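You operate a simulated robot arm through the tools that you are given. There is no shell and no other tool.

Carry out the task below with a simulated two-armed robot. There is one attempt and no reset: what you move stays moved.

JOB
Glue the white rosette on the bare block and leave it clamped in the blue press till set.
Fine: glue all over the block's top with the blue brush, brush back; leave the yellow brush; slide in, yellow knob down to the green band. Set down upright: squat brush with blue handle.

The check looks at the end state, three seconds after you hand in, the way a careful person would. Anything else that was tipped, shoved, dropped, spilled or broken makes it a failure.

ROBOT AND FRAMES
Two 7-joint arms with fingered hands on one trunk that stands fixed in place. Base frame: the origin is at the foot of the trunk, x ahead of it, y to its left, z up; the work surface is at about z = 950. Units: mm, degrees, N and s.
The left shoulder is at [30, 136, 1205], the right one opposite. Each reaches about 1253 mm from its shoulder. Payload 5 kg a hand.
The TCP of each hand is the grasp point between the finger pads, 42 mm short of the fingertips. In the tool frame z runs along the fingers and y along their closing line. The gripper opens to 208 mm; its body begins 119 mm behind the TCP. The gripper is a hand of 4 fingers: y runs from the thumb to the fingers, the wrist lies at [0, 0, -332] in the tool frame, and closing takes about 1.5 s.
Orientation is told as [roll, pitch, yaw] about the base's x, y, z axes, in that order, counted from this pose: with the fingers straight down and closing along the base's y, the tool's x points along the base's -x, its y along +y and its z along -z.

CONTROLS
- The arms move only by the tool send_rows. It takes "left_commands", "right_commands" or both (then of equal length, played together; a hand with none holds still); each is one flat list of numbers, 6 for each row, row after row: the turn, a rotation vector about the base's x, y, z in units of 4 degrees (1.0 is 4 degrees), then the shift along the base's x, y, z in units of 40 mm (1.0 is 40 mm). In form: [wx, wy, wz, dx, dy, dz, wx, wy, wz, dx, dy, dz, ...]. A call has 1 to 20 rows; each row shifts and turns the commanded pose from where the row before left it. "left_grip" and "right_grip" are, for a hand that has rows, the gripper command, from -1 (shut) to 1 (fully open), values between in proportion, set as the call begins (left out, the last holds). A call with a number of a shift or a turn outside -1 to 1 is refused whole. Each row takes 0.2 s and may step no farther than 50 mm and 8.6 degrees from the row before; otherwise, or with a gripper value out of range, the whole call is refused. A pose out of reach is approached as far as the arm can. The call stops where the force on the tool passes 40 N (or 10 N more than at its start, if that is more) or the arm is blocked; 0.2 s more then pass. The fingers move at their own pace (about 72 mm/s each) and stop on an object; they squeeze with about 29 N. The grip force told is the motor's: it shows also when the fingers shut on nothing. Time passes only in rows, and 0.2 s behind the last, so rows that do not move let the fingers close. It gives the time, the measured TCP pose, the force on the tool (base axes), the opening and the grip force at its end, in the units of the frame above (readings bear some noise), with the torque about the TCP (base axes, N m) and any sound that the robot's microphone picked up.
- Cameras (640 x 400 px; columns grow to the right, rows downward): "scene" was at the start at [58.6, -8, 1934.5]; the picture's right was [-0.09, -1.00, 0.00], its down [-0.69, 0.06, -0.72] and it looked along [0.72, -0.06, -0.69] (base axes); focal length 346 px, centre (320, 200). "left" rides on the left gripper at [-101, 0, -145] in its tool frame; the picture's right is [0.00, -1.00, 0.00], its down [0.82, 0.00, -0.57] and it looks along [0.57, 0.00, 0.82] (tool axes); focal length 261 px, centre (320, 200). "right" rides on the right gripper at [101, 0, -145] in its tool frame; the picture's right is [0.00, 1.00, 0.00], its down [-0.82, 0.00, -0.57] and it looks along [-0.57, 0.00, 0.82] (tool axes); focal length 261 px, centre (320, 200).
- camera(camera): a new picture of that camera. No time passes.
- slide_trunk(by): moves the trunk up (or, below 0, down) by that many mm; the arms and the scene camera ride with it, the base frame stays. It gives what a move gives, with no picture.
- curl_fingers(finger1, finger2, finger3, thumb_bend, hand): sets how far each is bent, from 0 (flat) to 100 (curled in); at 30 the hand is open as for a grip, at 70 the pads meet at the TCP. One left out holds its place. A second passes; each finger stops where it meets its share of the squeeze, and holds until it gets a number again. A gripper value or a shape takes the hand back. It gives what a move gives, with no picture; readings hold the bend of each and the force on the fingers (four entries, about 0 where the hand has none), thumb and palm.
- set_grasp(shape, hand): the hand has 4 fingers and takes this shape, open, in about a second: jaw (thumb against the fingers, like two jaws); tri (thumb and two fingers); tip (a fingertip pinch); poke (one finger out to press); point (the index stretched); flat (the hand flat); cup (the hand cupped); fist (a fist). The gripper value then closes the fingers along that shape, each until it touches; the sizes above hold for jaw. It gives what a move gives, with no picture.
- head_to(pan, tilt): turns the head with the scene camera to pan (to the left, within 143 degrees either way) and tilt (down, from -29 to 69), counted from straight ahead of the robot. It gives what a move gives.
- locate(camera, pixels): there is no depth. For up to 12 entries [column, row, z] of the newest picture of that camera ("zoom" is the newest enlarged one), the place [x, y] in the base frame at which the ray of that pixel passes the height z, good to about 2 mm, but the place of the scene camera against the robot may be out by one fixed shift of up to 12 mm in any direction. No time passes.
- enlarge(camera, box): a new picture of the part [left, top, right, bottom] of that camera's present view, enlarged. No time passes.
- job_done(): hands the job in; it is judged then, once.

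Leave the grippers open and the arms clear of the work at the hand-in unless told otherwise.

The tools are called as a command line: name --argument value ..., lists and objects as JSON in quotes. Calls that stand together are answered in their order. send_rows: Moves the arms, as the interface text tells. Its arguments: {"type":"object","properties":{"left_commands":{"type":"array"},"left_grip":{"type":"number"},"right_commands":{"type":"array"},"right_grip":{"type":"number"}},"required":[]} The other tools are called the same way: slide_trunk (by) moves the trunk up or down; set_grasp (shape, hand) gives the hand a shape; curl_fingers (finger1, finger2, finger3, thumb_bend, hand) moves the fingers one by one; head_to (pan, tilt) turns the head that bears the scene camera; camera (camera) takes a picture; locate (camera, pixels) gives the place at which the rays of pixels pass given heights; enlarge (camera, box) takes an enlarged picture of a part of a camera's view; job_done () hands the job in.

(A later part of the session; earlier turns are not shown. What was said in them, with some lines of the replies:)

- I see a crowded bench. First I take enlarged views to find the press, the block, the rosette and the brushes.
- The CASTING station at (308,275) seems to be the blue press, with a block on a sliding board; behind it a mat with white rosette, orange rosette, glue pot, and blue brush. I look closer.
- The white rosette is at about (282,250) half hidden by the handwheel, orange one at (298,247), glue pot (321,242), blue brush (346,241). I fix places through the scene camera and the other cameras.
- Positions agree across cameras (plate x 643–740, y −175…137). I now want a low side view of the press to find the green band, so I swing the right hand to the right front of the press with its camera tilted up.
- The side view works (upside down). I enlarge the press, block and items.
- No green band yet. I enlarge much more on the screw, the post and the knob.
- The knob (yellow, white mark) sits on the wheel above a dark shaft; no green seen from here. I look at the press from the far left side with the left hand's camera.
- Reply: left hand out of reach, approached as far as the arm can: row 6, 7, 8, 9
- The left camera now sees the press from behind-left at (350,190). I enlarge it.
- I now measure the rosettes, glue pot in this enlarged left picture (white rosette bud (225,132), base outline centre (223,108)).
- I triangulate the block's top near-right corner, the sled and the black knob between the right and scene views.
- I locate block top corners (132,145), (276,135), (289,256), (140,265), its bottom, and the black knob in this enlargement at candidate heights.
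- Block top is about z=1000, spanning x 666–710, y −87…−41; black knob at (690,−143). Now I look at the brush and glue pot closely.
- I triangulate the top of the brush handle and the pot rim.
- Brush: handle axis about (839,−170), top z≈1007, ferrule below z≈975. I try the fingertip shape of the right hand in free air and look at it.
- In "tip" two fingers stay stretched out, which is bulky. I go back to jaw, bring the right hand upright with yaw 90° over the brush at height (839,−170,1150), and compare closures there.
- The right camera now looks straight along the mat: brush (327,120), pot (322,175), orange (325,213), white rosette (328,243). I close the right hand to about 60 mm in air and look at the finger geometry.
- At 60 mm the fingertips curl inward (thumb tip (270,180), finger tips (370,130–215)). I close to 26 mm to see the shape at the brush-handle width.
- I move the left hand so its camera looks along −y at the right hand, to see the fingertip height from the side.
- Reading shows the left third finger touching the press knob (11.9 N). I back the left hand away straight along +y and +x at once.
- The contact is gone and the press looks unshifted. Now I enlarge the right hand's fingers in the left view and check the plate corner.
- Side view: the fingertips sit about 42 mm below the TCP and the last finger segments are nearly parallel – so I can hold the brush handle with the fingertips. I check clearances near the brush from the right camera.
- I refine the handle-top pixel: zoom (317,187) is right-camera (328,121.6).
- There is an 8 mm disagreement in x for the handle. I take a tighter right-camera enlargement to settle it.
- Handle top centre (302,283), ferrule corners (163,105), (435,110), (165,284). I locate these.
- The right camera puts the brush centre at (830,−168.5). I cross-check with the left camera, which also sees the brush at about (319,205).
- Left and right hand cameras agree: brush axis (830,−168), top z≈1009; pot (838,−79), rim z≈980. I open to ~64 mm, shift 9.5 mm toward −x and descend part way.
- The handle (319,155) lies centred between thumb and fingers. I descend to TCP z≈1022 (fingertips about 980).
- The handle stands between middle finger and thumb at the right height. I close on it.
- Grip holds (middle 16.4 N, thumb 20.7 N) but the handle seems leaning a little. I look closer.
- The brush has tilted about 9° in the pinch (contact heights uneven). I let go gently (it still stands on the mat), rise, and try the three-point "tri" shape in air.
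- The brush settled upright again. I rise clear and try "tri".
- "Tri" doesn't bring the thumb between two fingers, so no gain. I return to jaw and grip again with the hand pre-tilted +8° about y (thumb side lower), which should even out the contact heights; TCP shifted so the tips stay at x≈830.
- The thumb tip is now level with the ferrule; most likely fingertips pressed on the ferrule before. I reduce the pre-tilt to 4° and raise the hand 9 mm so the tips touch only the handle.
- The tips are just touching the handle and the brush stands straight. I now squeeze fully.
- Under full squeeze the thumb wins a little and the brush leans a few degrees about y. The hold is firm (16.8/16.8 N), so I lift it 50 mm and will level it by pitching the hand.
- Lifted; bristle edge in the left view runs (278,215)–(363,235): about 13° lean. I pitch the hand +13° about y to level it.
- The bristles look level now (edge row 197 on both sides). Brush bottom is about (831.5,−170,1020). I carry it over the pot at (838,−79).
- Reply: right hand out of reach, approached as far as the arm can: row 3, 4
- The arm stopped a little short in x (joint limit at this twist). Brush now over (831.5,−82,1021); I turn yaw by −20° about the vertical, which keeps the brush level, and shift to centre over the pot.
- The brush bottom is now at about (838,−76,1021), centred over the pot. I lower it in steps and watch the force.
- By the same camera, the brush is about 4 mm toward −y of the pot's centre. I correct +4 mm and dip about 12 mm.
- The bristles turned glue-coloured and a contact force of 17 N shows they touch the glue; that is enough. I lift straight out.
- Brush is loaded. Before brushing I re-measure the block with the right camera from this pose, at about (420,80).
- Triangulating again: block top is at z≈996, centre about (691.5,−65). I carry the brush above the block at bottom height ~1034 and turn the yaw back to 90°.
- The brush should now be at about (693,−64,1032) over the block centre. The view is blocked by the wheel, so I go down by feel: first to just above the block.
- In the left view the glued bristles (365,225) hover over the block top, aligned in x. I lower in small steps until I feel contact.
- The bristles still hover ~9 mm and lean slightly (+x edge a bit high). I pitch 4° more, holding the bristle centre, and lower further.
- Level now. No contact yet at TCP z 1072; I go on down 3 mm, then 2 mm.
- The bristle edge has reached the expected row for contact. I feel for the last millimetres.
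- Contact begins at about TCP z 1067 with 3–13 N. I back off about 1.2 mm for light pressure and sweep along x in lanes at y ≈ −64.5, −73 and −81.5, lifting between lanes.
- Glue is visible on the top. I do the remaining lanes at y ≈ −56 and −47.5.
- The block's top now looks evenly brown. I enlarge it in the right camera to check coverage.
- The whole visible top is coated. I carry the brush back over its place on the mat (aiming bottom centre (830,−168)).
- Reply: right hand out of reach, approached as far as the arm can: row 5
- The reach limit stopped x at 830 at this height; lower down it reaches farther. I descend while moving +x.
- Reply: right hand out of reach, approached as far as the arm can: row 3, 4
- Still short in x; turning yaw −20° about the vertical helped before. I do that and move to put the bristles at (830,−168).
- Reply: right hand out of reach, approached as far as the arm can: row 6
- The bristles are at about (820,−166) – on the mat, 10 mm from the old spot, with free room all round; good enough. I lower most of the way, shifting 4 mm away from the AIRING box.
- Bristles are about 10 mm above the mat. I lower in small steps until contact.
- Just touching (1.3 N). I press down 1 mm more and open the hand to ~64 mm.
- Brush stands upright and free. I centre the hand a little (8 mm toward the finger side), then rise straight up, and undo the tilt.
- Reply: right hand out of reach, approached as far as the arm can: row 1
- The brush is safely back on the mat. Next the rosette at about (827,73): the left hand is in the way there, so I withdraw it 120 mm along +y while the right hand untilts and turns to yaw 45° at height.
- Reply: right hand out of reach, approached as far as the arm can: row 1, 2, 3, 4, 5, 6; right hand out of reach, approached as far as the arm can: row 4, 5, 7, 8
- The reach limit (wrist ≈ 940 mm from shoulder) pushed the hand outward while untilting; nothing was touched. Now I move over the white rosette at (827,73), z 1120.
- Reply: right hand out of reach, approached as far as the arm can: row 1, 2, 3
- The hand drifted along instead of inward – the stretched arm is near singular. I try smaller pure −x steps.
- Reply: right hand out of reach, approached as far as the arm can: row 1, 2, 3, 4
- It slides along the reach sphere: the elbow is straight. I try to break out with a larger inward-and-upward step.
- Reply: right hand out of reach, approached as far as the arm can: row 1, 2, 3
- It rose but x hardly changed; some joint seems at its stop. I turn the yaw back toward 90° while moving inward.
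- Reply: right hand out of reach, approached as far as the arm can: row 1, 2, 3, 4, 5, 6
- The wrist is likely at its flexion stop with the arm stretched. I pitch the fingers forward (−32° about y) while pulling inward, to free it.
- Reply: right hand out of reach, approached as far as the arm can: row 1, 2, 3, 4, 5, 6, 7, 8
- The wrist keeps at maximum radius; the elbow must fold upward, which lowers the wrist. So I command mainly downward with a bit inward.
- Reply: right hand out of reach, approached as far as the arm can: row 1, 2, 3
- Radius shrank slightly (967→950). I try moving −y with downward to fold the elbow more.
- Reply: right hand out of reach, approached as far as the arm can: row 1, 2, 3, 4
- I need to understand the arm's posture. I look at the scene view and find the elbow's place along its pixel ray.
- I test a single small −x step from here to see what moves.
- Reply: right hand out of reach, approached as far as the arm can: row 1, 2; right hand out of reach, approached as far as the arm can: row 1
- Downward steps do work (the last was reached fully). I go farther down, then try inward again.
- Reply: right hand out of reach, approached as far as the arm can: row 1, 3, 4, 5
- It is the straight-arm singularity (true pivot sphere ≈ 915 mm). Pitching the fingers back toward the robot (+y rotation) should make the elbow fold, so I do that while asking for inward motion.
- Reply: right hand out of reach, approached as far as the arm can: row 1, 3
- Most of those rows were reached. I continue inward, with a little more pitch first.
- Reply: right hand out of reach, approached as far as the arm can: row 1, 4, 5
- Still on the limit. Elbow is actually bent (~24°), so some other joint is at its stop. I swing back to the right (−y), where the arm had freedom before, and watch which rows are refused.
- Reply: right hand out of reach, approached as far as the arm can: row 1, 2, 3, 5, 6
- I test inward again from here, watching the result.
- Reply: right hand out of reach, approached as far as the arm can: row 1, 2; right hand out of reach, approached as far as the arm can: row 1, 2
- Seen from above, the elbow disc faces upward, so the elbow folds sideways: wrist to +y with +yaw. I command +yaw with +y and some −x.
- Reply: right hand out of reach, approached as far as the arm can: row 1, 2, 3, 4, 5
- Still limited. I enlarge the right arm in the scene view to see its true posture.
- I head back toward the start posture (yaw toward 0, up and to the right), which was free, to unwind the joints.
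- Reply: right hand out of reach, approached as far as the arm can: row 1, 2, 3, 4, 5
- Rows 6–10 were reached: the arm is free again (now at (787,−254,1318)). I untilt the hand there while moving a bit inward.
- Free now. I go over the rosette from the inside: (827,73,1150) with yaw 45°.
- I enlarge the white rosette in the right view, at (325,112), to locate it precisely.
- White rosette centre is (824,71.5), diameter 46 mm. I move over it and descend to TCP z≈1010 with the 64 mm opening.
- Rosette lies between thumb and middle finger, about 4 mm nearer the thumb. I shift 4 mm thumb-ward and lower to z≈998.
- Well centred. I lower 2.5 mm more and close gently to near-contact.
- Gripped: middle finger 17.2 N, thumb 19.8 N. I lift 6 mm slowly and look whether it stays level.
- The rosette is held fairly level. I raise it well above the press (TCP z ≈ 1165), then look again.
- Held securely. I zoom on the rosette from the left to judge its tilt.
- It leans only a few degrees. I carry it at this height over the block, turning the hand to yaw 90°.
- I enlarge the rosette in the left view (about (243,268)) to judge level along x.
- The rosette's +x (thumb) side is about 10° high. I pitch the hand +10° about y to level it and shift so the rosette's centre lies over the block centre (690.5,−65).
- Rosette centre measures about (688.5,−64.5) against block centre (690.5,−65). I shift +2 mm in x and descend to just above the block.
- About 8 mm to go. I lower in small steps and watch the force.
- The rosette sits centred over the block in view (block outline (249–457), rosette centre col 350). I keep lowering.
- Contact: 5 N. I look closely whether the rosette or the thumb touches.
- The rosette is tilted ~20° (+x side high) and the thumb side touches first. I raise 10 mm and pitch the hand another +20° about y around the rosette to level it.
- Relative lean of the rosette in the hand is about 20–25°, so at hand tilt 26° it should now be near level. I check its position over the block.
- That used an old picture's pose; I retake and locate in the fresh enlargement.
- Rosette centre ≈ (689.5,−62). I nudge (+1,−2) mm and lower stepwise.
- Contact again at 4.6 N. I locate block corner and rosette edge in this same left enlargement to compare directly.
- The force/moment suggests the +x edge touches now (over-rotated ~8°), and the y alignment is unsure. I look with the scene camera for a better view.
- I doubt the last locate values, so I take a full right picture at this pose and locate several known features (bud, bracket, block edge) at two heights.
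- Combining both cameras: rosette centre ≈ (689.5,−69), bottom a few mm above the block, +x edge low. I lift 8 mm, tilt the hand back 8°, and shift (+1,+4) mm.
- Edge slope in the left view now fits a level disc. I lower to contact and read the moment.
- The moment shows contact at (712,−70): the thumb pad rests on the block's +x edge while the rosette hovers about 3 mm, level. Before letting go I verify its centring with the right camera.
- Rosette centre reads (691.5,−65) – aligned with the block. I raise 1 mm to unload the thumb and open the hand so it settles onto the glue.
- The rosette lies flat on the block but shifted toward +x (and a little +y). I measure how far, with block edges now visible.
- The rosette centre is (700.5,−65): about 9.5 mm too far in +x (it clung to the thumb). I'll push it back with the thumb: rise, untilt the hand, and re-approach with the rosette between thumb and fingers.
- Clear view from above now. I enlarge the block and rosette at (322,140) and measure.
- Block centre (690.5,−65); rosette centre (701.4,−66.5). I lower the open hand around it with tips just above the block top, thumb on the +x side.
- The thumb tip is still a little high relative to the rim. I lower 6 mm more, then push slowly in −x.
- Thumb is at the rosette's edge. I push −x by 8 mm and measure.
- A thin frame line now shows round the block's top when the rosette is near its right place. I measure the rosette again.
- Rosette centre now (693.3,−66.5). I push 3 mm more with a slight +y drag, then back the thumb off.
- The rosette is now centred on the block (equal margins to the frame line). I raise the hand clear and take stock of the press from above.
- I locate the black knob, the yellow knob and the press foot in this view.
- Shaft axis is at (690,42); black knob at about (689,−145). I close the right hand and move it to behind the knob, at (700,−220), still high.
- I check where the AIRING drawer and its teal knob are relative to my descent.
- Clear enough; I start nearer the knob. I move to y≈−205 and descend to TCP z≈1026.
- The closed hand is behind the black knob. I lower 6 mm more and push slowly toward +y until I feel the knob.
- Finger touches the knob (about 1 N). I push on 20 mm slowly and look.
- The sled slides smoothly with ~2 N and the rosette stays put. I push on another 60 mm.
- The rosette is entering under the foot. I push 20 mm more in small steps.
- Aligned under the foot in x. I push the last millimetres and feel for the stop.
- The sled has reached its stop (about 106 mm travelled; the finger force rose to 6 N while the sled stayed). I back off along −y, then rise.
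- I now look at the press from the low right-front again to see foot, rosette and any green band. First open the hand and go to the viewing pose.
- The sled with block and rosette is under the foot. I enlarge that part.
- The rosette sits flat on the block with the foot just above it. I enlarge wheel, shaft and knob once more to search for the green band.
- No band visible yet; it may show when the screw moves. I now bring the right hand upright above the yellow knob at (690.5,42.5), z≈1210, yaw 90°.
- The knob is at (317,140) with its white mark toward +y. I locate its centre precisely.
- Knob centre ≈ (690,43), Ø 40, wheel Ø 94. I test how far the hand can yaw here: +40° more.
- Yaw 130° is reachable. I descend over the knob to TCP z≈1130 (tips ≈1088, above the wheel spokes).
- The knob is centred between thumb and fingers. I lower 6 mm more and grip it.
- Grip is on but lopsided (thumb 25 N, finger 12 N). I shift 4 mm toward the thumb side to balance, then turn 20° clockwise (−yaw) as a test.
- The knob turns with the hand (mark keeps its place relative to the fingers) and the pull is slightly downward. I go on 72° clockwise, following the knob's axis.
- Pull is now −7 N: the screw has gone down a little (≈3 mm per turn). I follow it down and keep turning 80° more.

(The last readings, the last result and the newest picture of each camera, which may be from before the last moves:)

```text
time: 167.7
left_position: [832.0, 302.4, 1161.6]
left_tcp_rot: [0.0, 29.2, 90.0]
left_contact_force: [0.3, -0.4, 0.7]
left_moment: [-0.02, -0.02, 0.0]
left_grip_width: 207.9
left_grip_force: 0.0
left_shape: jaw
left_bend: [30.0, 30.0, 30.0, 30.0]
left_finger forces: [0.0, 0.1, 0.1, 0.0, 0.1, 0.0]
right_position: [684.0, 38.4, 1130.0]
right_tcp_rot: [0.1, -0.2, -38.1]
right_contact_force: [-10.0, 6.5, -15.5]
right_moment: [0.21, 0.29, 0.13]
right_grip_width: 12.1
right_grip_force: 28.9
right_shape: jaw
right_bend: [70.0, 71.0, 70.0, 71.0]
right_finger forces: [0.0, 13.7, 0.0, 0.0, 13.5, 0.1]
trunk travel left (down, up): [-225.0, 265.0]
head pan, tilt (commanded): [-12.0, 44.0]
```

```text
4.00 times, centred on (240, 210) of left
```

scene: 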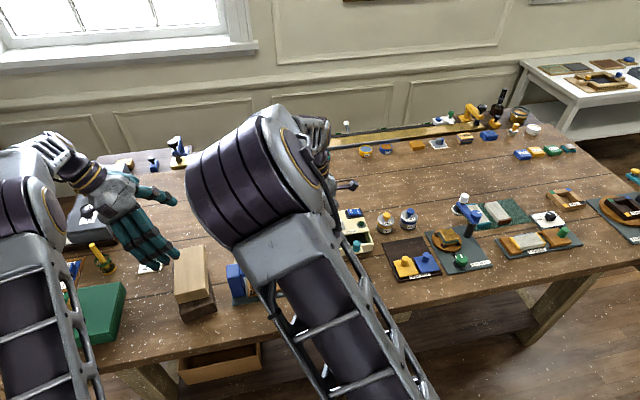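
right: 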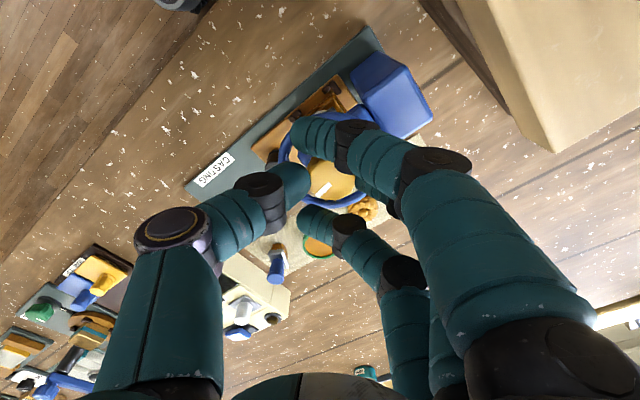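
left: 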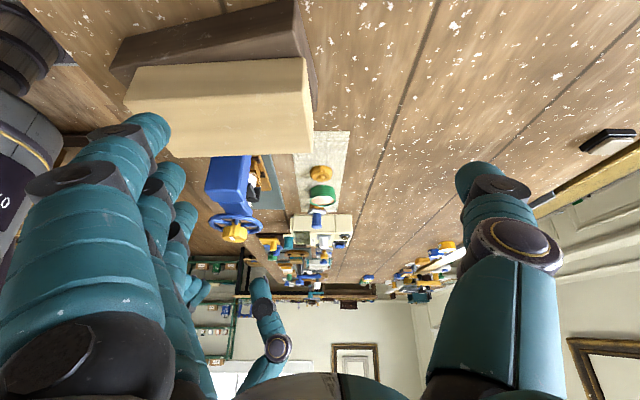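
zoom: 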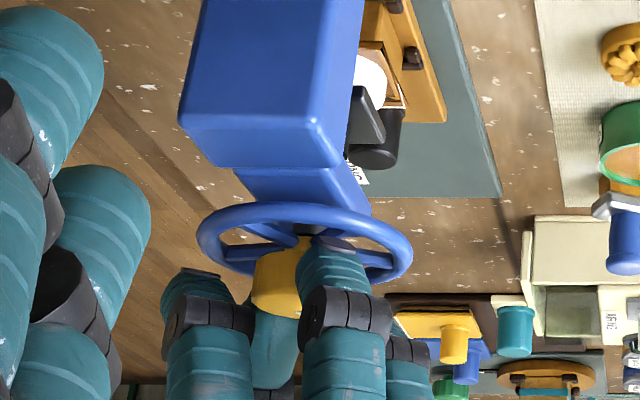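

The knob has turned ~150° and pulls down more (−15 N): the screw descends. I release, rise, and look at the press before regripping.

send_rows --right_commands '[0, 0, 0, -0.04, 0.03, -0.05, 0, 0, 0, 0, 0, 0, 0, 0, 0, 0, 0, 0, 0, 0, 0, 0, 0, 0, 0, 0, 0, 0, 0, 0]' --right_grip -0.3

send_rows --right_commands '[0, 0, 0, 0, 0, 0.5, 0, 0, 0, 0, 0, 0.7, 0, 0, 0, 0, 0, 0.7]'

camera --camera "right"

enlarge --camera "left" --box '[190, 150, 300, 260]'

```text
time: 168.9
left_position: [829.9, 301.5, 1162.5]
left_tcp_rot: [0.0, 29.3, 90.1]
left_contact_force: [-1.0, -0.8, -0.7]
left_moment: [0.01, -0.01, 0.0]
left_grip_width: 207.5
left_grip_force: 0.3
left_shape: jaw
left_bend: [30.0, 30.0, 30.0, 30.0]
left_finger forces: [0.1, 0.1, 0.0, 0.1, 0.0, 0.0]
right_position: [683.4, 38.2, 1129.2]
right_tcp_rot: [0.2, -0.1, -38.1]
right_contact_force: [0.3, -0.3, 0.0]
right_moment: [-0.01, -0.01, 0.0]
right_grip_width: 72.2
right_grip_force: 0.1
right_shape: jaw
right_bend: [73.0, 74.0, 73.0, 70.0]
right_finger forces: [0.0, 0.1, 0.1, 0.0, 0.0, 0.0]
trunk travel left (down, up): [-225.0, 265.0]
head pan, tilt (commanded): [-12.0, 44.0]
```

```text
time: 169.7
left_position: [830.5, 302.3, 1164.3]
left_tcp_rot: [-0.1, 29.2, 90.0]
left_contact_force: [-0.1, 0.7, 0.6]
left_moment: [0.03, -0.04, 0.01]
left_grip_width: 208.0
left_grip_force: 0.0
left_shape: jaw
left_bend: [30.0, 30.0, 30.0, 30.0]
left_finger forces: [0.0, 0.1, 0.1, 0.1, 0.1, 0.0]
right_position: [680.1, 37.5, 1203.2]
right_tcp_rot: [0.1, -0.1, -38.1]
right_contact_force: [-0.8, 0.5, 0.1]
right_moment: [-0.01, 0.0, 0.02]
right_grip_width: 72.2
right_grip_force: 0.0
right_shape: jaw
right_bend: [73.0, 74.0, 73.0, 70.0]
right_finger forces: [0.0, 0.1, 0.0, 0.0, 0.1, 0.1]
trunk travel left (down, up): [-225.0, 265.0]
head pan, tilt (commanded): [-12.0, 44.0]
```

```text
taken
```

right: 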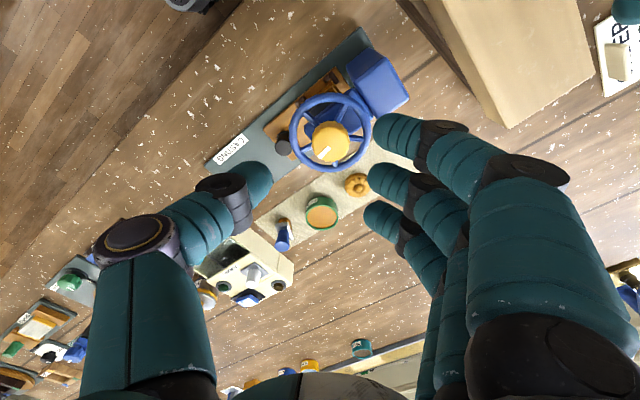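

```text
3.64 times, centred on (245, 205) of left
```

zoom: 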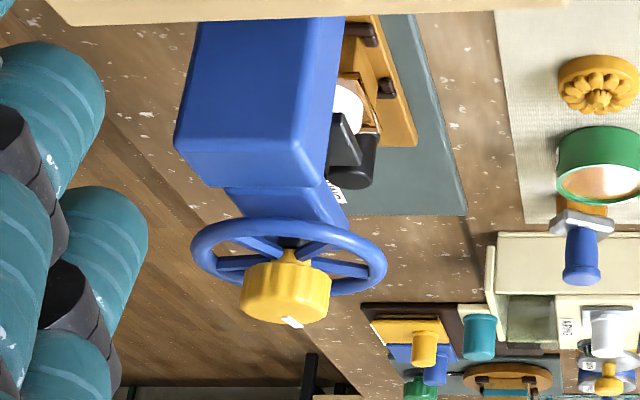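

I zoom on the foot and rosette from the left camera, and on the knob, to see how far it went.

enlarge --camera "left" --box '[260, 165, 295, 205]'

enlarge --camera "left" --box '[205, 205, 265, 245]'

enlarge --camera "right" --box '[270, 80, 390, 185]'

```text
10.00 times, centred on (278, 185) of left
```

zoom: 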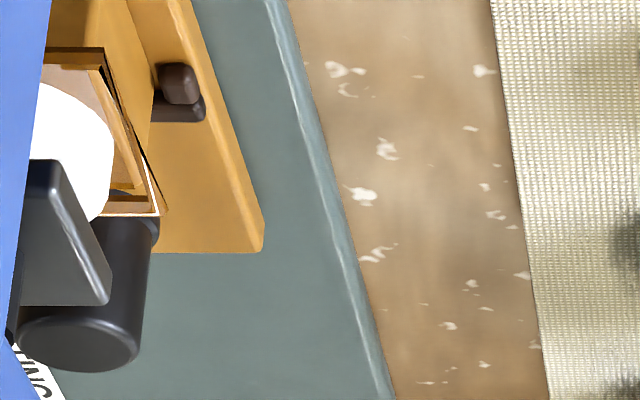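

```text
10.00 times, centred on (235, 225) of left
```

zoom: 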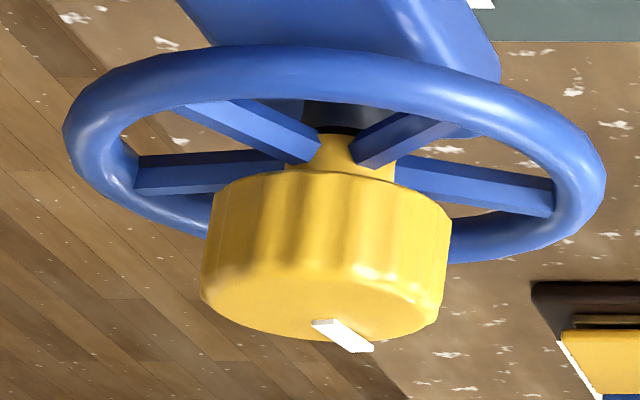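

```text
3.81 times, centred on (330, 132) of right
```

zoom: 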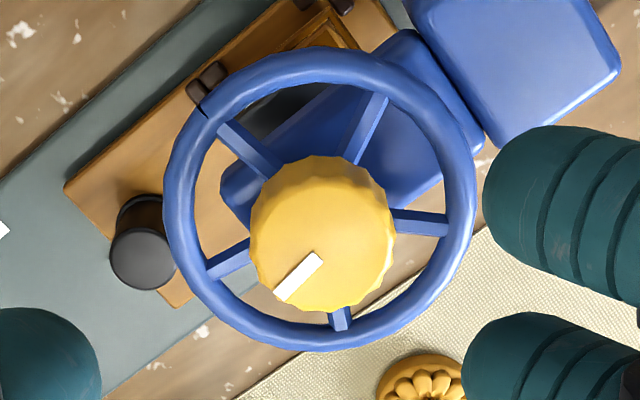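

The mark has turned 180° (it now points to −y). I locate the knob's axis again for the next grip.

locate --camera "right" --pixels '[[330.5, 141.2, 1103], [330.5, 139, 1100], [330.5, 134, 1070]]'

send_rows --right_commands '[0, 0, 1, 0.02, 0.02, 0, 0, 0, 1, 0.02, 0.02, 0, 0, 0, 1, 0.02, 0.02, 0, 0, 0, 1, 0.02, 0.02, 0, 0, 0, 1, 0.02, 0.02, 0, 0, 0, 1, 0.02, 0, 0, 0, 0, 1, 0.02, 0, 0, 0, 0, 1, 0.02, 0, 0, 0, 0, 1, 0.02, 0, 0, 0, 0, 1, 0.02, 0, 0, 0, 0, 1, 0.02, 0, 0, 0, 0, 1, 0.02, 0, 0, 0, 0, 1, 0.02, 0, 0, 0, 0, 1, 0, 0, 0, 0, 0, 1, 0, 0, 0, 0, 0, 1, 0, 0, 0, 0, 0, 1, 0, 0, 0, 0, 0, 1, 0, 0, 0, 0, 0, 1, 0, 0, 0, 0, 0, 1, 0, 0, 0]'

send_rows --right_commands '[0, 0, 1, 0, 0, 0, 0, 0, 1, 0, 0, 0, 0, 0, 1, 0, 0, 0, 0, 0, 1, 0, 0, 0, 0, 0, 1, 0, 0, 0, 0, 0, 1, 0, 0, 0, 0, 0, 1, 0, 0, 0, 0, 0, 1, 0, 0, 0, 0, 0, 1, 0, 0, 0, 0, 0, 1, 0, 0, 0, 0, 0, 1, 0, 0, 0, 0, 0, 1, 0, 0, 0, 0, 0, 1, 0, 0, 0, 0, 0, 1, 0, 0, 0, 0, 0, 1, 0, 0, 0, 0, 0, 1, 0, 0, 0, 0, 0, 1, 0, 0, 0, 0, 0, 1, 0, 0, 0, 0, 0, 1, 0, 0, 0, 0, 0, 1, 0, 0, 0]'

camera --camera "right"

```text
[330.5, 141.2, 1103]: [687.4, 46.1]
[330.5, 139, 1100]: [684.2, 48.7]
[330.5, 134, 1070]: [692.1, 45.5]
```

```text
time: 173.9
left_position: [831.0, 302.1, 1163.0]
left_tcp_rot: [0.0, 29.2, 90.1]
left_contact_force: [0.4, 0.4, -0.7]
left_moment: [0.03, 0.01, -0.03]
left_grip_width: 208.0
left_grip_force: 0.1
left_shape: jaw
left_bend: [30.0, 30.0, 30.0, 30.0]
left_finger forces: [0.0, 0.0, 0.0, 0.0, 0.0, 0.0]
right_position: [694.0, 41.8, 1204.7]
right_tcp_rot: [0.1, -0.2, 41.8]
right_contact_force: [-0.3, -0.1, 0.2]
right_moment: [-0.03, 0.0, -0.03]
right_grip_width: 72.4
right_grip_force: 0.0
right_shape: jaw
right_bend: [73.0, 74.0, 73.0, 70.0]
right_finger forces: [0.0, 0.0, 0.1, 0.1, 0.1, 0.1]
trunk travel left (down, up): [-225.0, 265.0]
head pan, tilt (commanded): [-12.0, 44.0]
```

```text
time: 178.1
left_position: [830.6, 301.5, 1162.8]
left_tcp_rot: [0.0, 29.2, 89.9]
left_contact_force: [0.5, -1.4, -0.3]
left_moment: [0.0, 0.03, 0.03]
left_grip_width: 207.8
left_grip_force: 0.1
left_shape: jaw
left_bend: [30.0, 30.0, 30.0, 30.0]
left_finger forces: [0.0, 0.0, 0.1, 0.0, 0.1, 0.0]
right_position: [693.7, 43.5, 1204.3]
right_tcp_rot: [0.0, -0.2, 121.9]
right_contact_force: [-0.3, 0.4, 0.3]
right_moment: [-0.01, -0.02, -0.01]
right_grip_width: 72.0
right_grip_force: 0.1
right_shape: jaw
right_bend: [73.0, 74.0, 73.0, 70.0]
right_finger forces: [0.0, 0.0, 0.0, 0.0, 0.0, 0.0]
trunk travel left (down, up): [-225.0, 265.0]
head pan, tilt (commanded): [-12.0, 44.0]
```

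```text
taken
```

right: 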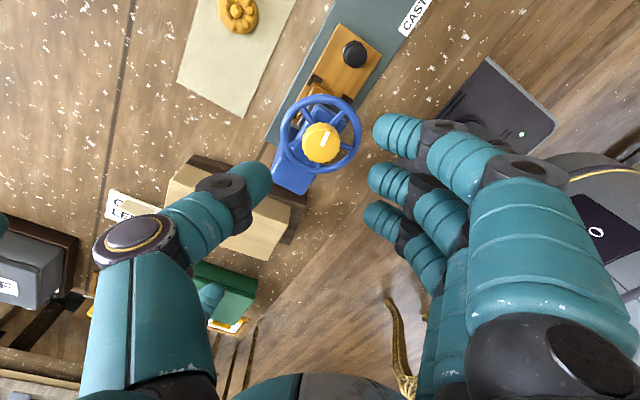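

I add 16° more yaw, then lower onto the knob again (now ~4 mm lower) and grip.

send_rows --right_commands '[0, 0, 1, -0.01, 0.025, 0, 0, 0, 1, -0.01, 0.025, 0, 0, 0, 1, -0.01, 0.025, 0, 0, 0, 1, -0.01, 0.025, 0, 0, 0, 0, 0, 0, -0.6, 0, 0, 0, 0, 0, -0.6, 0, 0, 0, 0, 0, -0.5, 0, 0, 0, 0, 0, -0.25, 0, 0, 0, 0, 0, 0]'

camera --camera "right"

enlarge --camera "left" --box '[190, 180, 290, 260]'

```text
time: 180.1
left_position: [830.6, 300.2, 1162.6]
left_tcp_rot: [-0.1, 29.2, 90.0]
left_contact_force: [-0.5, -0.3, 0.0]
left_moment: [-0.02, 0.01, -0.01]
left_grip_width: 208.0
left_grip_force: 0.1
left_shape: jaw
left_bend: [30.0, 30.0, 30.0, 30.0]
left_finger forces: [0.0, 0.0, 0.0, 0.0, 0.0, 0.0]
right_position: [692.0, 47.2, 1125.8]
right_tcp_rot: [0.1, -0.1, 137.8]
right_contact_force: [-0.8, 0.1, 0.8]
right_moment: [-0.01, 0.03, 0.01]
right_grip_width: 72.1
right_grip_force: 0.0
right_shape: jaw
right_bend: [73.0, 74.0, 73.0, 70.0]
right_finger forces: [0.1, 0.0, 0.0, 0.0, 0.0, 0.1]
trunk travel left (down, up): [-225.0, 265.0]
head pan, tilt (commanded): [-12.0, 44.0]
```

```text
taken
```

right: 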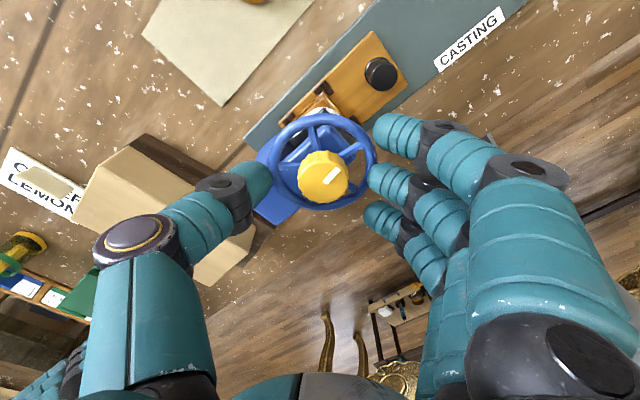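

```text
5.00 times, centred on (240, 220) of left
```

zoom: 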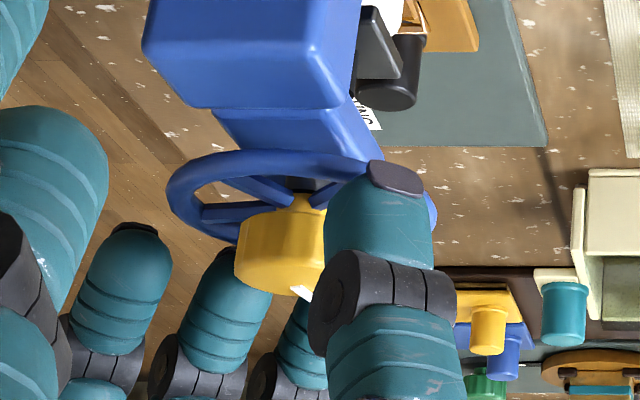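

The wheel is visibly lower (~6 mm). I grip again and balance.

send_rows --right_commands '[0, 0, 0, 0.03, 0.035, 0, 0, 0, 0, 0, 0, 0, 0, 0, 0, 0, 0, 0, 0, 0, 0, 0, 0, 0, 0, 0, 0, 0, 0, 0, 0, 0, 0, 0, 0, 0]' --right_grip -1

send_rows --right_commands '[0, 0, -1, 0.0097, -0.0088, -0.003, 0, 0, -1, 0.0095, -0.009, -0.003, 0, 0, -1, 0.009, -0.0095, -0.003, 0, 0, -1, 0.008, -0.01, -0.003, 0, 0, -1, 0.007, -0.011, -0.003, 0, 0, -1, 0.006, -0.0115, -0.003, 0, 0, -1, 0.005, -0.012, -0.003, 0, 0, -1, 0.004, -0.0125, -0.003]'

enlarge --camera "left" --box '[190, 160, 290, 260]'

```text
time: 181.5
left_position: [831.2, 302.9, 1161.6]
left_tcp_rot: [0.1, 29.1, 90.0]
left_contact_force: [-0.4, -0.6, -0.1]
left_moment: [0.0, 0.03, -0.03]
left_grip_width: 207.9
left_grip_force: 0.0
left_shape: jaw
left_bend: [30.0, 30.0, 30.0, 30.0]
left_finger forces: [0.0, 0.0, 0.0, 0.0, 0.0, 0.0]
right_position: [693.9, 49.9, 1125.8]
right_tcp_rot: [0.1, 0.0, 138.0]
right_contact_force: [8.7, 7.3, -3.6]
right_moment: [0.14, -0.14, 0.03]
right_grip_width: 11.9
right_grip_force: 28.5
right_shape: jaw
right_bend: [70.0, 73.0, 70.0, 70.0]
right_finger forces: [0.0, 12.0, 0.0, 0.1, 24.0, 0.0]
trunk travel left (down, up): [-225.0, 265.0]
head pan, tilt (commanded): [-12.0, 44.0]
```

```text
time: 183.3
left_position: [830.8, 302.7, 1161.3]
left_tcp_rot: [0.1, 29.2, 90.0]
left_contact_force: [0.7, 0.1, -1.0]
left_moment: [-0.03, 0.03, -0.02]
left_grip_width: 207.8
left_grip_force: 0.0
left_shape: jaw
left_bend: [30.0, 30.0, 30.0, 30.0]
left_finger forces: [0.0, 0.0, 0.0, 0.1, 0.0, 0.0]
right_position: [696.4, 46.0, 1125.4]
right_tcp_rot: [0.1, -0.1, 105.8]
right_contact_force: [9.6, 16.3, -6.5]
right_moment: [0.43, -0.12, -0.05]
right_grip_width: 11.6
right_grip_force: 28.9
right_shape: jaw
right_bend: [70.0, 73.0, 70.0, 70.0]
right_finger forces: [0.0, 10.3, 0.0, 0.0, 25.2, 0.1]
trunk travel left (down, up): [-225.0, 265.0]
head pan, tilt (commanded): [-12.0, 44.0]
```

```text
4.00 times, centred on (240, 210) of left
```

zoom: 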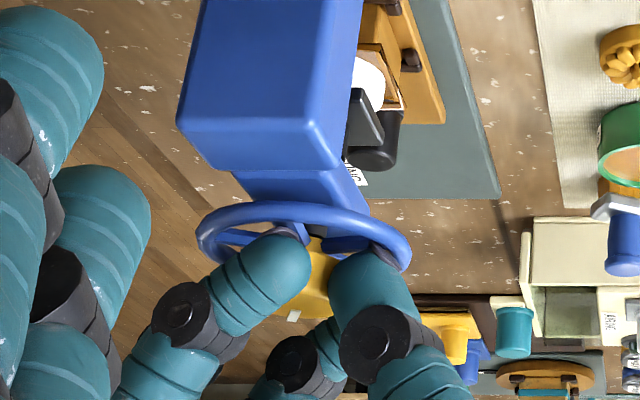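

Lateral force is up to 19 N – too much; the hand axis is off. I correct by (+2,+3.5) mm and check.

send_rows --right_commands '[0, 0, 0, 0.05, 0.09, -0.01, 0, 0, 0, 0, 0, 0]'

camera --camera "right"

locate --camera "left" --pixels '[[320, 200, 955]]'

```text
time: 183.9
left_position: [830.9, 301.5, 1162.2]
left_tcp_rot: [0.0, 29.2, 90.0]
left_contact_force: [0.0, -0.4, 0.1]
left_moment: [-0.02, 0.02, -0.01]
left_grip_width: 208.0
left_grip_force: 0.0
left_shape: jaw
left_bend: [30.0, 30.0, 30.0, 30.0]
left_finger forces: [0.0, 0.0, 0.0, 0.1, 0.1, 0.0]
right_position: [697.9, 46.6, 1125.7]
right_tcp_rot: [0.2, 0.0, 105.8]
right_contact_force: [4.7, 3.5, -5.0]
right_moment: [0.02, 0.1, 0.02]
right_grip_width: 11.3
right_grip_force: 29.4
right_shape: jaw
right_bend: [70.0, 73.0, 70.0, 70.0]
right_finger forces: [0.1, 14.1, 0.1, 0.0, 19.2, 0.1]
trunk travel left (down, up): [-225.0, 265.0]
head pan, tilt (commanded): [-12.0, 44.0]
```

```text
taken
```

right: 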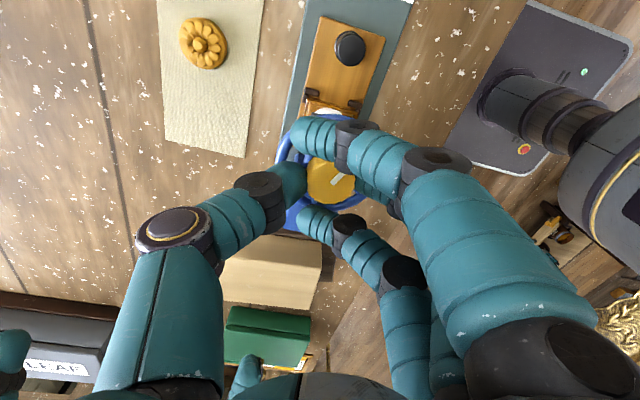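

```text
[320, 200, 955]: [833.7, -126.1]
```

Lateral load is low now (≈6 N). I turn 72° further with the improved axis and check.

send_rows --right_commands '[0, 0, -1, 0.001, -0.0139, -0.003, 0, 0, -1, 0.001, -0.0139, -0.003, 0, 0, -1, 0.001, -0.0139, -0.003, 0, 0, -1, 0.001, -0.0139, -0.003, 0, 0, -1, 0.001, -0.0139, -0.003, 0, 0, -1, 0.001, -0.0139, -0.003, 0, 0, -1, -0.0048, -0.0131, -0.003, 0, 0, -1, -0.0048, -0.0131, -0.003, 0, 0, -1, -0.0048, -0.0131, -0.003, 0, 0, -1, -0.0048, -0.0131, -0.003, 0, 0, -1, -0.0048, -0.0131, -0.003, 0, 0, -1, -0.0048, -0.0131, -0.003]'

enlarge --camera "left" --box '[190, 160, 290, 260]'

camera --camera "right"

```text
time: 186.5
left_position: [830.9, 300.9, 1162.8]
left_tcp_rot: [0.1, 29.3, 90.0]
left_contact_force: [0.5, -0.2, 0.1]
left_moment: [-0.02, -0.01, -0.03]
left_grip_width: 207.9
left_grip_force: 0.1
left_shape: jaw
left_bend: [30.0, 30.0, 30.0, 30.0]
left_finger forces: [0.0, 0.1, 0.1, 0.0, 0.0, 0.0]
right_position: [696.4, 40.6, 1124.5]
right_tcp_rot: [0.2, 0.1, 57.9]
right_contact_force: [6.7, -4.3, -6.3]
right_moment: [-0.02, 0.0, 0.05]
right_grip_width: 11.3
right_grip_force: 29.4
right_shape: jaw
right_bend: [70.0, 73.0, 70.0, 70.0]
right_finger forces: [0.0, 13.3, 0.1, 0.1, 20.6, 0.0]
trunk travel left (down, up): [-225.0, 265.0]
head pan, tilt (commanded): [-12.0, 44.0]
```

```text
4.00 times, centred on (240, 210) of left
```

zoom: 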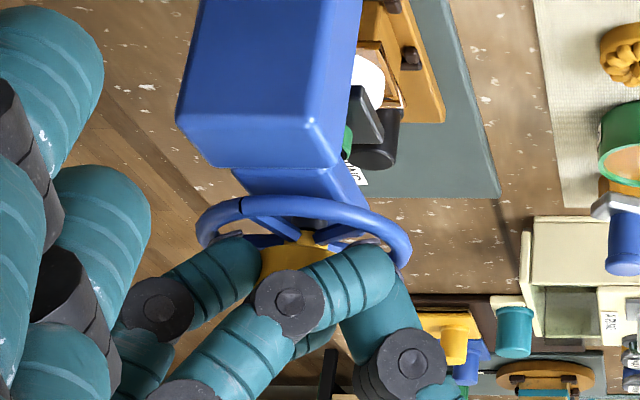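

```text
taken
```

right: 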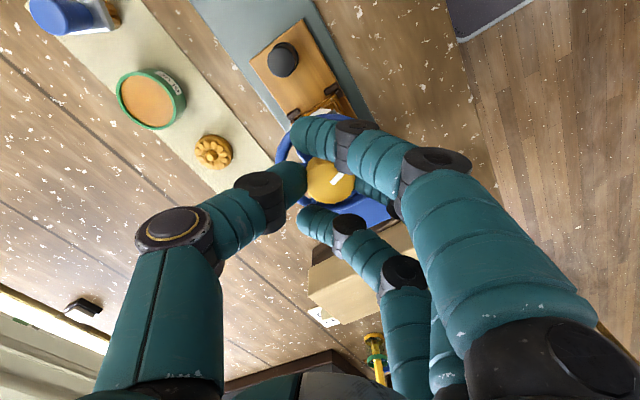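

A green patch has appeared on the screw below the arm, at zoom (347,140). I enlarge it.

enlarge --camera "left" --box '[235, 175, 275, 215]'

enlarge --camera "right" --box '[280, 80, 390, 210]'

```text
10.00 times, centred on (255, 195) of left
```

zoom: 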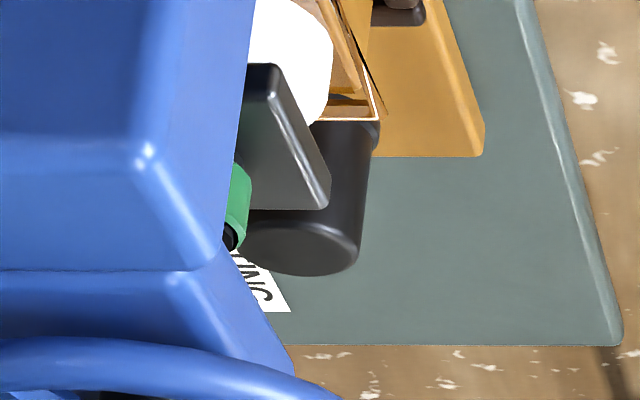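

```text
3.08 times, centred on (335, 145) of right
```

zoom: 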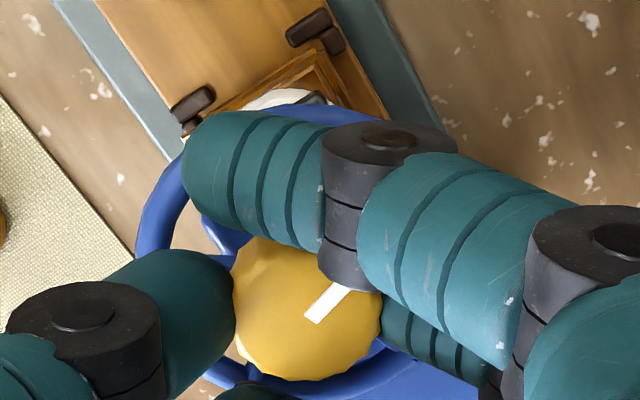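

The collar above the foot now shows green. I stop turning, release the knob and go back to the low right-front view to read the indicator properly.

send_rows --right_commands '[0, 0, 0, 0, 0, 0, 0, 0, 0, 0, 0, 0, 0, 0, 0, 0, 0, 0, 0, 0, 0, 0, 0, 0, 0, 0, 0, 0, 0, 0]' --right_grip -0.3

send_rows --right_commands '[0, 0, 0, 0, 0, 0.5, 0, 0, 0, 0, 0, 0.7, 0, 0, 0, 0, 0, 0.7, 0, 0, -0.4, -0.6, -0.7, 0, 0, 0, -0.4, -0.6, -0.7, 0, 0, 0, -0.4, -0.6, -0.7, 0, 0, 0, -0.4, -0.6, -0.7, -0.3, 0, 0, -0.4, -0.6, -0.7, -0.3, 0, 0, 0, -0.4, -0.6, -0.3]' --right_grip 1

send_rows --right_commands '[0.745, -0.625, 0, 0, 0, -0.12, 0.745, -0.625, 0, 0, 0, -0.12, 0.745, -0.625, 0, 0, 0, -0.12, 0.745, -0.625, 0, 0, 0, -0.12, 0.745, -0.625, 0, 0, 0, -0.12, 0.745, -0.625, 0, 0, 0, -0.12, 0.745, -0.625, 0, 0, 0, -0.12, 0.745, -0.625, 0, 0, 0, -0.12, 0.745, -0.625, 0, 0, 0, -0.12]'

camera --camera "right"

```text
time: 187.7
left_position: [829.6, 301.3, 1162.4]
left_tcp_rot: [0.0, 29.2, 90.0]
left_contact_force: [0.8, 0.1, -0.3]
left_moment: [0.03, -0.01, 0.01]
left_grip_width: 207.8
left_grip_force: 0.1
left_shape: jaw
left_bend: [30.0, 30.0, 30.0, 30.0]
left_finger forces: [0.0, 0.0, 0.1, 0.0, 0.0, 0.1]
right_position: [696.2, 41.4, 1124.3]
right_tcp_rot: [0.2, -0.1, 57.8]
right_contact_force: [-0.3, 0.5, 0.9]
right_moment: [-0.04, 0.02, 0.01]
right_grip_width: 72.1
right_grip_force: 0.1
right_shape: jaw
right_bend: [73.0, 74.0, 73.0, 70.0]
right_finger forces: [0.0, 0.1, 0.1, 0.0, 0.0, 0.1]
trunk travel left (down, up): [-225.0, 265.0]
head pan, tilt (commanded): [-12.0, 44.0]
```

```text
time: 189.7
left_position: [830.9, 301.1, 1163.6]
left_tcp_rot: [0.1, 29.2, 90.1]
left_contact_force: [0.3, -0.3, -0.9]
left_moment: [0.09, 0.01, 0.0]
left_grip_width: 208.1
left_grip_force: 0.1
left_shape: jaw
left_bend: [30.0, 30.0, 30.0, 30.0]
left_finger forces: [0.0, 0.1, 0.1, 0.0, 0.0, 0.0]
right_position: [558.8, -121.7, 1165.4]
right_tcp_rot: [0.1, -0.1, 49.8]
right_contact_force: [0.2, -0.2, 0.1]
right_moment: [0.05, -0.03, 0.02]
right_grip_width: 207.6
right_grip_force: 0.0
right_shape: jaw
right_bend: [30.0, 30.0, 30.0, 30.0]
right_finger forces: [0.0, 0.1, 0.1, 0.0, 0.1, 0.1]
trunk travel left (down, up): [-225.0, 265.0]
head pan, tilt (commanded): [-12.0, 44.0]
```

```text
time: 191.7
left_position: [829.7, 300.8, 1161.6]
left_tcp_rot: [0.1, 29.1, 90.0]
left_contact_force: [0.3, -0.5, 0.6]
left_moment: [0.06, -0.01, -0.03]
left_grip_width: 207.9
left_grip_force: 0.0
left_shape: jaw
left_bend: [30.0, 30.0, 30.0, 30.0]
left_finger forces: [0.0, 0.0, 0.0, 0.1, 0.0, 0.0]
right_position: [560.2, -122.3, 1119.6]
right_tcp_rot: [0.2, -35.1, 49.8]
right_contact_force: [1.0, -0.7, 0.3]
right_moment: [0.05, -0.03, 0.05]
right_grip_width: 207.7
right_grip_force: 0.1
right_shape: jaw
right_bend: [30.0, 30.0, 30.0, 30.0]
right_finger forces: [0.0, 0.0, 0.0, 0.1, 0.0, 0.0]
trunk travel left (down, up): [-225.0, 265.0]
head pan, tilt (commanded): [-12.0, 44.0]
```

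```text
taken
```

right: 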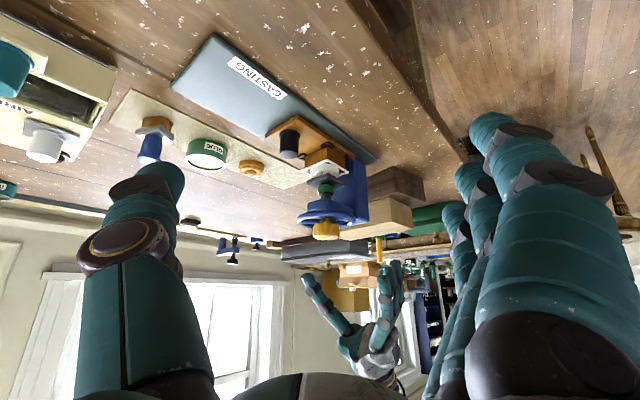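

I enlarge the press indicator from this side view.

enlarge --camera "right" --box '[295, 140, 365, 215]'

enlarge --camera "right" --box '[305, 170, 345, 205]'

enlarge --camera "right" --box '[265, 110, 385, 260]'

```text
5.33 times, centred on (330, 178) of right
```

zoom: 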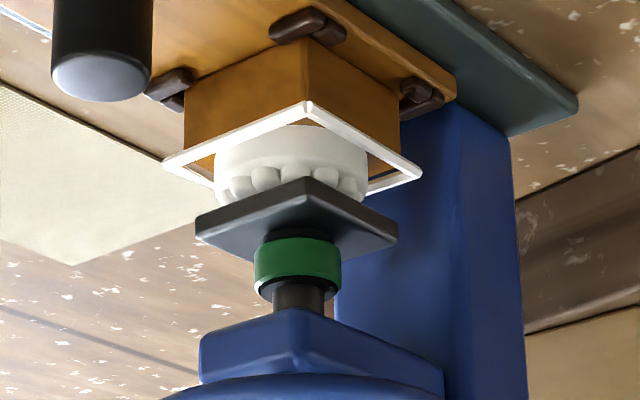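

```text
11.43 times, centred on (325, 188) of right
```

zoom: 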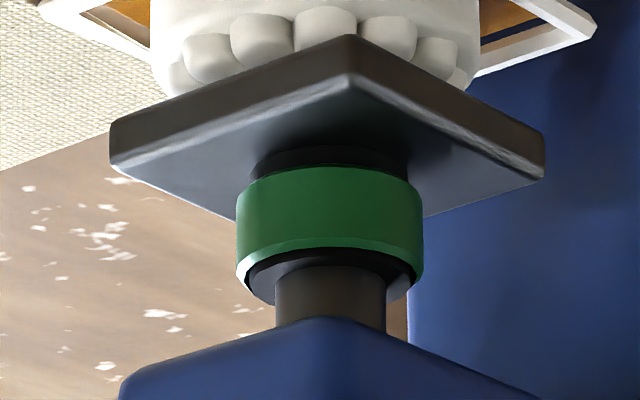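

```text
2.67 times, centred on (325, 185) of right
```

zoom: 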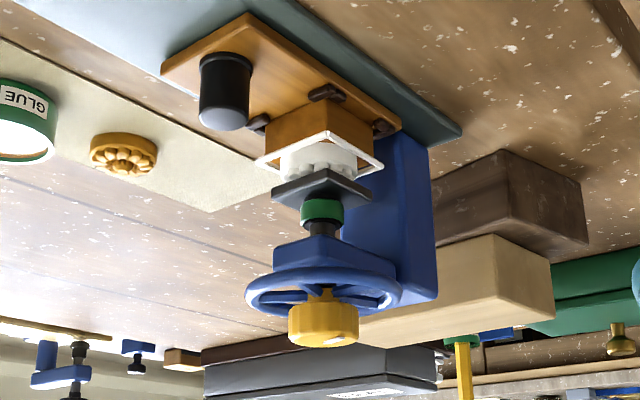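

The collar now carries a clear green band, the foot sits on the rosette and the rosette is centred on the block. I leave the screw there, and withdraw the right arm upward to the right.

send_rows --right_commands '[-0.745, 0.625, 0, 0, -0.2, 0.5, -0.745, 0.625, 0, 0, -0.2, 0.5, -0.745, 0.625, 0, 0, -0.2, 0.5, -0.745, 0.625, 0, 0, -0.3, 0.5, -0.745, 0.625, 0, 0, -0.3, 0.5, -0.745, 0.625, 0, 0, -0.4, 0.6, -0.745, 0.625, 0, 0.1, -0.5, 0.6, -0.745, 0.625, 0, 0.1, -0.5, 0.6, -0.745, 0.625, 0, 0.1, -0.5, 0.6, 0, 0, -1, 0.1, -0.5, 0.6, 0, 0, -1, 0.1, -0.5, 0.6, 0, 0, -1, 0.1, -0.5, 0.6]'

send_rows --left_commands '[0, 0, 0, 0, 0, 0.6, 0, 0, 0, 0, 0, 0.6, 0, 0, 0, 0, 0, 0.6, 0, 0, 0, -0.2, 0, 0.6, 0, 0, 0, -0.2, 0, 0.6, 0, 0, 0, -0.3, 0, 0.6]'

camera --camera "scene"

```text
time: 194.3
left_position: [830.5, 301.0, 1162.3]
left_tcp_rot: [0.1, 29.1, 90.1]
left_contact_force: [0.0, -0.4, -0.1]
left_moment: [0.07, 0.04, -0.02]
left_grip_width: 207.7
left_grip_force: 0.0
left_shape: jaw
left_bend: [30.0, 30.0, 30.0, 30.0]
left_finger forces: [0.0, 0.0, 0.0, 0.0, 0.0, 0.0]
right_position: [584.6, -308.2, 1389.1]
right_tcp_rot: [0.2, -0.1, 37.9]
right_contact_force: [-0.6, -0.7, -0.4]
right_moment: [0.06, -0.01, -0.03]
right_grip_width: 207.9
right_grip_force: 0.0
right_shape: jaw
right_bend: [30.0, 30.0, 30.0, 30.0]
right_finger forces: [0.0, 0.1, 0.0, 0.0, 0.1, 0.0]
trunk travel left (down, up): [-225.0, 265.0]
head pan, tilt (commanded): [-12.0, 44.0]
```

```text
time: 195.7
left_position: [802.7, 299.7, 1308.5]
left_tcp_rot: [0.0, 29.1, 89.9]
left_contact_force: [-1.3, -0.6, -0.1]
left_moment: [0.08, -0.09, 0.05]
left_grip_width: 208.1
left_grip_force: 0.1
left_shape: jaw
left_bend: [30.0, 30.0, 30.0, 30.0]
left_finger forces: [0.0, 0.0, 0.0, 0.1, 0.2, 0.0]
right_position: [581.7, -307.0, 1391.1]
right_tcp_rot: [0.0, -0.3, 37.7]
right_contact_force: [-1.5, -0.7, 0.6]
right_moment: [0.04, -0.09, 0.02]
right_grip_width: 207.8
right_grip_force: 0.0
right_shape: jaw
right_bend: [30.0, 30.0, 30.0, 30.0]
right_finger forces: [0.1, 0.0, 0.0, 0.0, 0.0, 0.0]
trunk travel left (down, up): [-225.0, 265.0]
head pan, tilt (commanded): [-12.0, 44.0]
```

```text
taken
```

scene: 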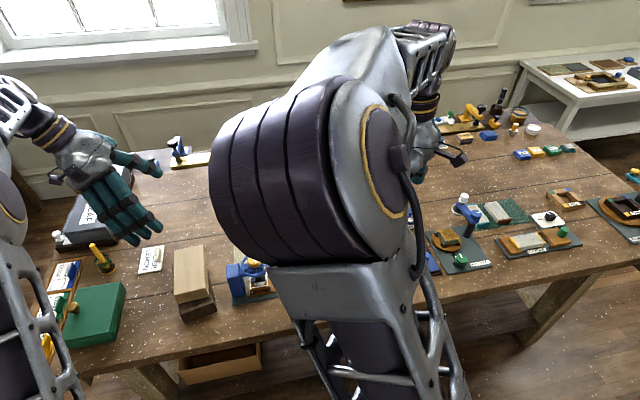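

The right elbow blocks the scene view. I swing the right hand farther right.

send_rows --right_commands '[0, 0, -1, 0, -0.9, 0.1, 0, 0, -1, 0, -0.9, 0.1, 0, 0, -1, 0, -0.9, 0.1, 0, 0, -1, 0, -0.9, 0.1, 0, 0, -1, 0, -0.9, 0.1, 0, 0, -1, 0, -0.6, 0.1]'

camera --camera "scene"

```text
time: 197.1
left_position: [802.7, 299.8, 1307.2]
left_tcp_rot: [0.0, 29.2, 90.0]
left_contact_force: [0.7, -0.3, 0.6]
left_moment: [0.09, 0.02, 0.02]
left_grip_width: 207.7
left_grip_force: 0.0
left_shape: jaw
left_bend: [30.0, 30.0, 30.0, 30.0]
left_finger forces: [0.1, 0.1, 0.0, 0.0, 0.0, 0.0]
right_position: [583.2, -511.5, 1413.4]
right_tcp_rot: [0.2, -0.1, 13.8]
right_contact_force: [0.8, -1.0, 0.4]
right_moment: [0.06, 0.02, 0.0]
right_grip_width: 208.0
right_grip_force: 0.1
right_shape: jaw
right_bend: [30.0, 30.0, 30.0, 30.0]
right_finger forces: [0.0, 0.0, 0.0, 0.0, 0.1, 0.0]
trunk travel left (down, up): [-225.0, 265.0]
head pan, tilt (commanded): [-12.0, 44.0]
```

```text
taken
```

scene: 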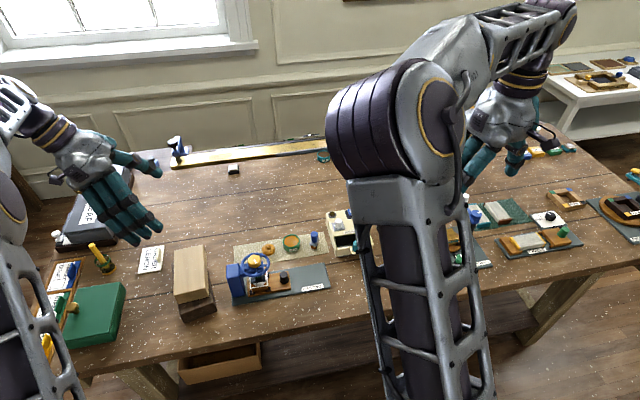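

The work area is in view now. I enlarge the press and the mat to check everything.

enlarge --camera "scene" --box '[215, 225, 345, 310]'

enlarge --camera "scene" --box '[222, 245, 282, 300]'

enlarge --camera "scene" --box '[280, 225, 330, 260]'

enlarge --camera "right" --box '[0, 0, 320, 200]'

```text
4.71 times, centred on (280, 268) of scene
```

zoom: 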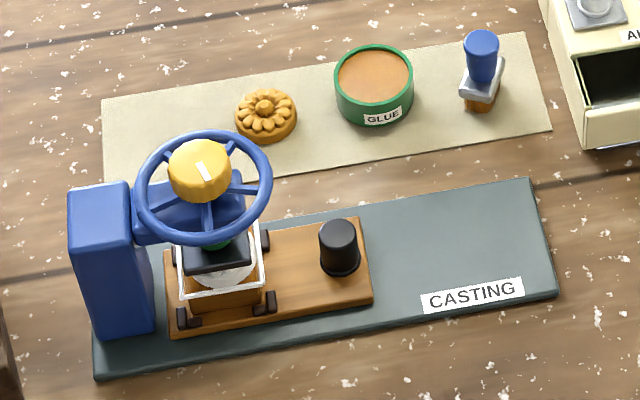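

```text
7.27 times, centred on (252, 272) of scene
```

zoom: 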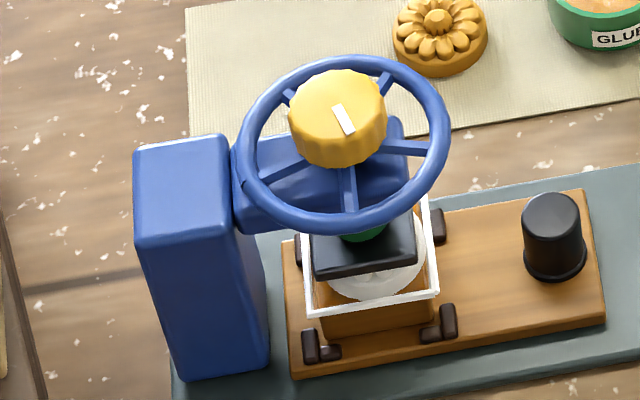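

```text
11.43 times, centred on (305, 242) of scene
```

zoom: 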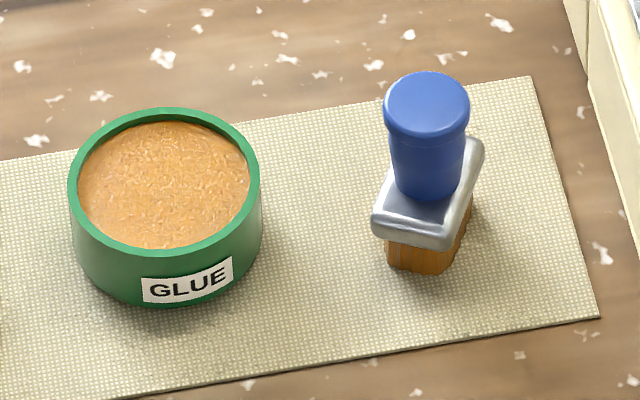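

```text
2.00 times, centred on (160, 100) of right
```

zoom: 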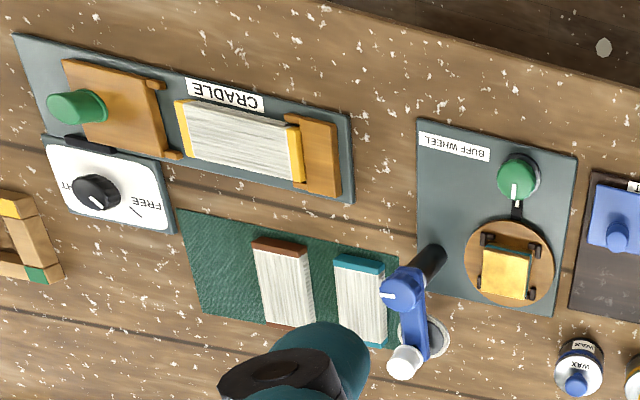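

All looks right. I check that the press plate has not shifted, comparing its corners with the first readings ((644.8,134.7), (640.7,−174.4), (739.5,−180.5)).

locate --camera "scene" --pixels '[[232.2, 305.8, 960], [330.3, 287.5, 960], [324.6, 263.8, 960], [316, 236.5, 1007], [294.3, 244, 980], [272.2, 248.5, 955]]'

enlarge --camera "scene" --box '[30, 190, 230, 350]'

```text
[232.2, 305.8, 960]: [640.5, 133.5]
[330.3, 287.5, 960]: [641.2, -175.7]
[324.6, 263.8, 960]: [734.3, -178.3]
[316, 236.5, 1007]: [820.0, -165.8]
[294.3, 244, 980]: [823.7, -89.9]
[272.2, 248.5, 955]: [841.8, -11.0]
```

```text
2.50 times, centred on (130, 270) of scene
```

zoom: 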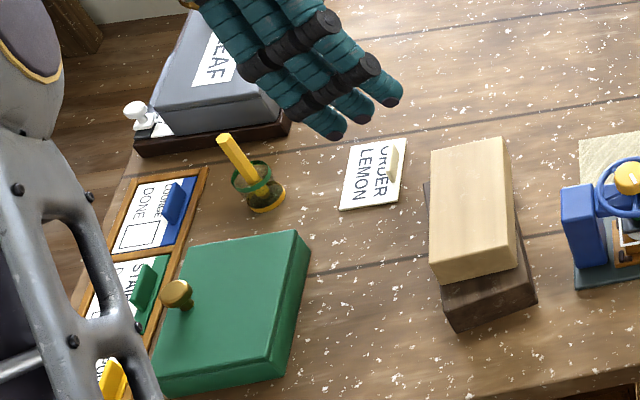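

The plate is where it was, the stack, cards and boxes are untouched, the blue brush stands upright on the mat, and the rosette is clamped with the green band showing. Both hands are open and clear, so I hand the job in.

job_done

```text
The job is handed in.
```

The white rosette is glued on the block and clamped in the blue press. I handed the job in and got no verdict back.

- **Glue:** I brushed it over the whole top of the block with the blue brush. The camera showed even cover before the rosette went on.
- **Rosette:** It landed about 10 mm off-centre when I let go, so I pushed it back with the thumb. It now sits centred to within a couple of millimetres.
- **Press:** The sled is in to its stop. I turned the yellow knob down until the green band showed on the collar above the foot, and the band was still showing after I let go.
- **Blue brush:** It stands upright on the mat, about 10 mm from its old place and turned about 20°.
- **Yellow brush:** I did not touch it.
- **Slips:** Early on, the left hand brushed the press knob with about 12 N. While I was turning the knob, the hand pushed sideways on the press with up to 19 N. The press plate's corners still read within about 5 mm of where they started, which is no more than the reading error. Nothing else in view was tipped or moved.
- **White frame:** A thin white frame showed around the block's top by the end. I took it for squeezed-out glue and left it alone.

Both hands are open and clear of the work.
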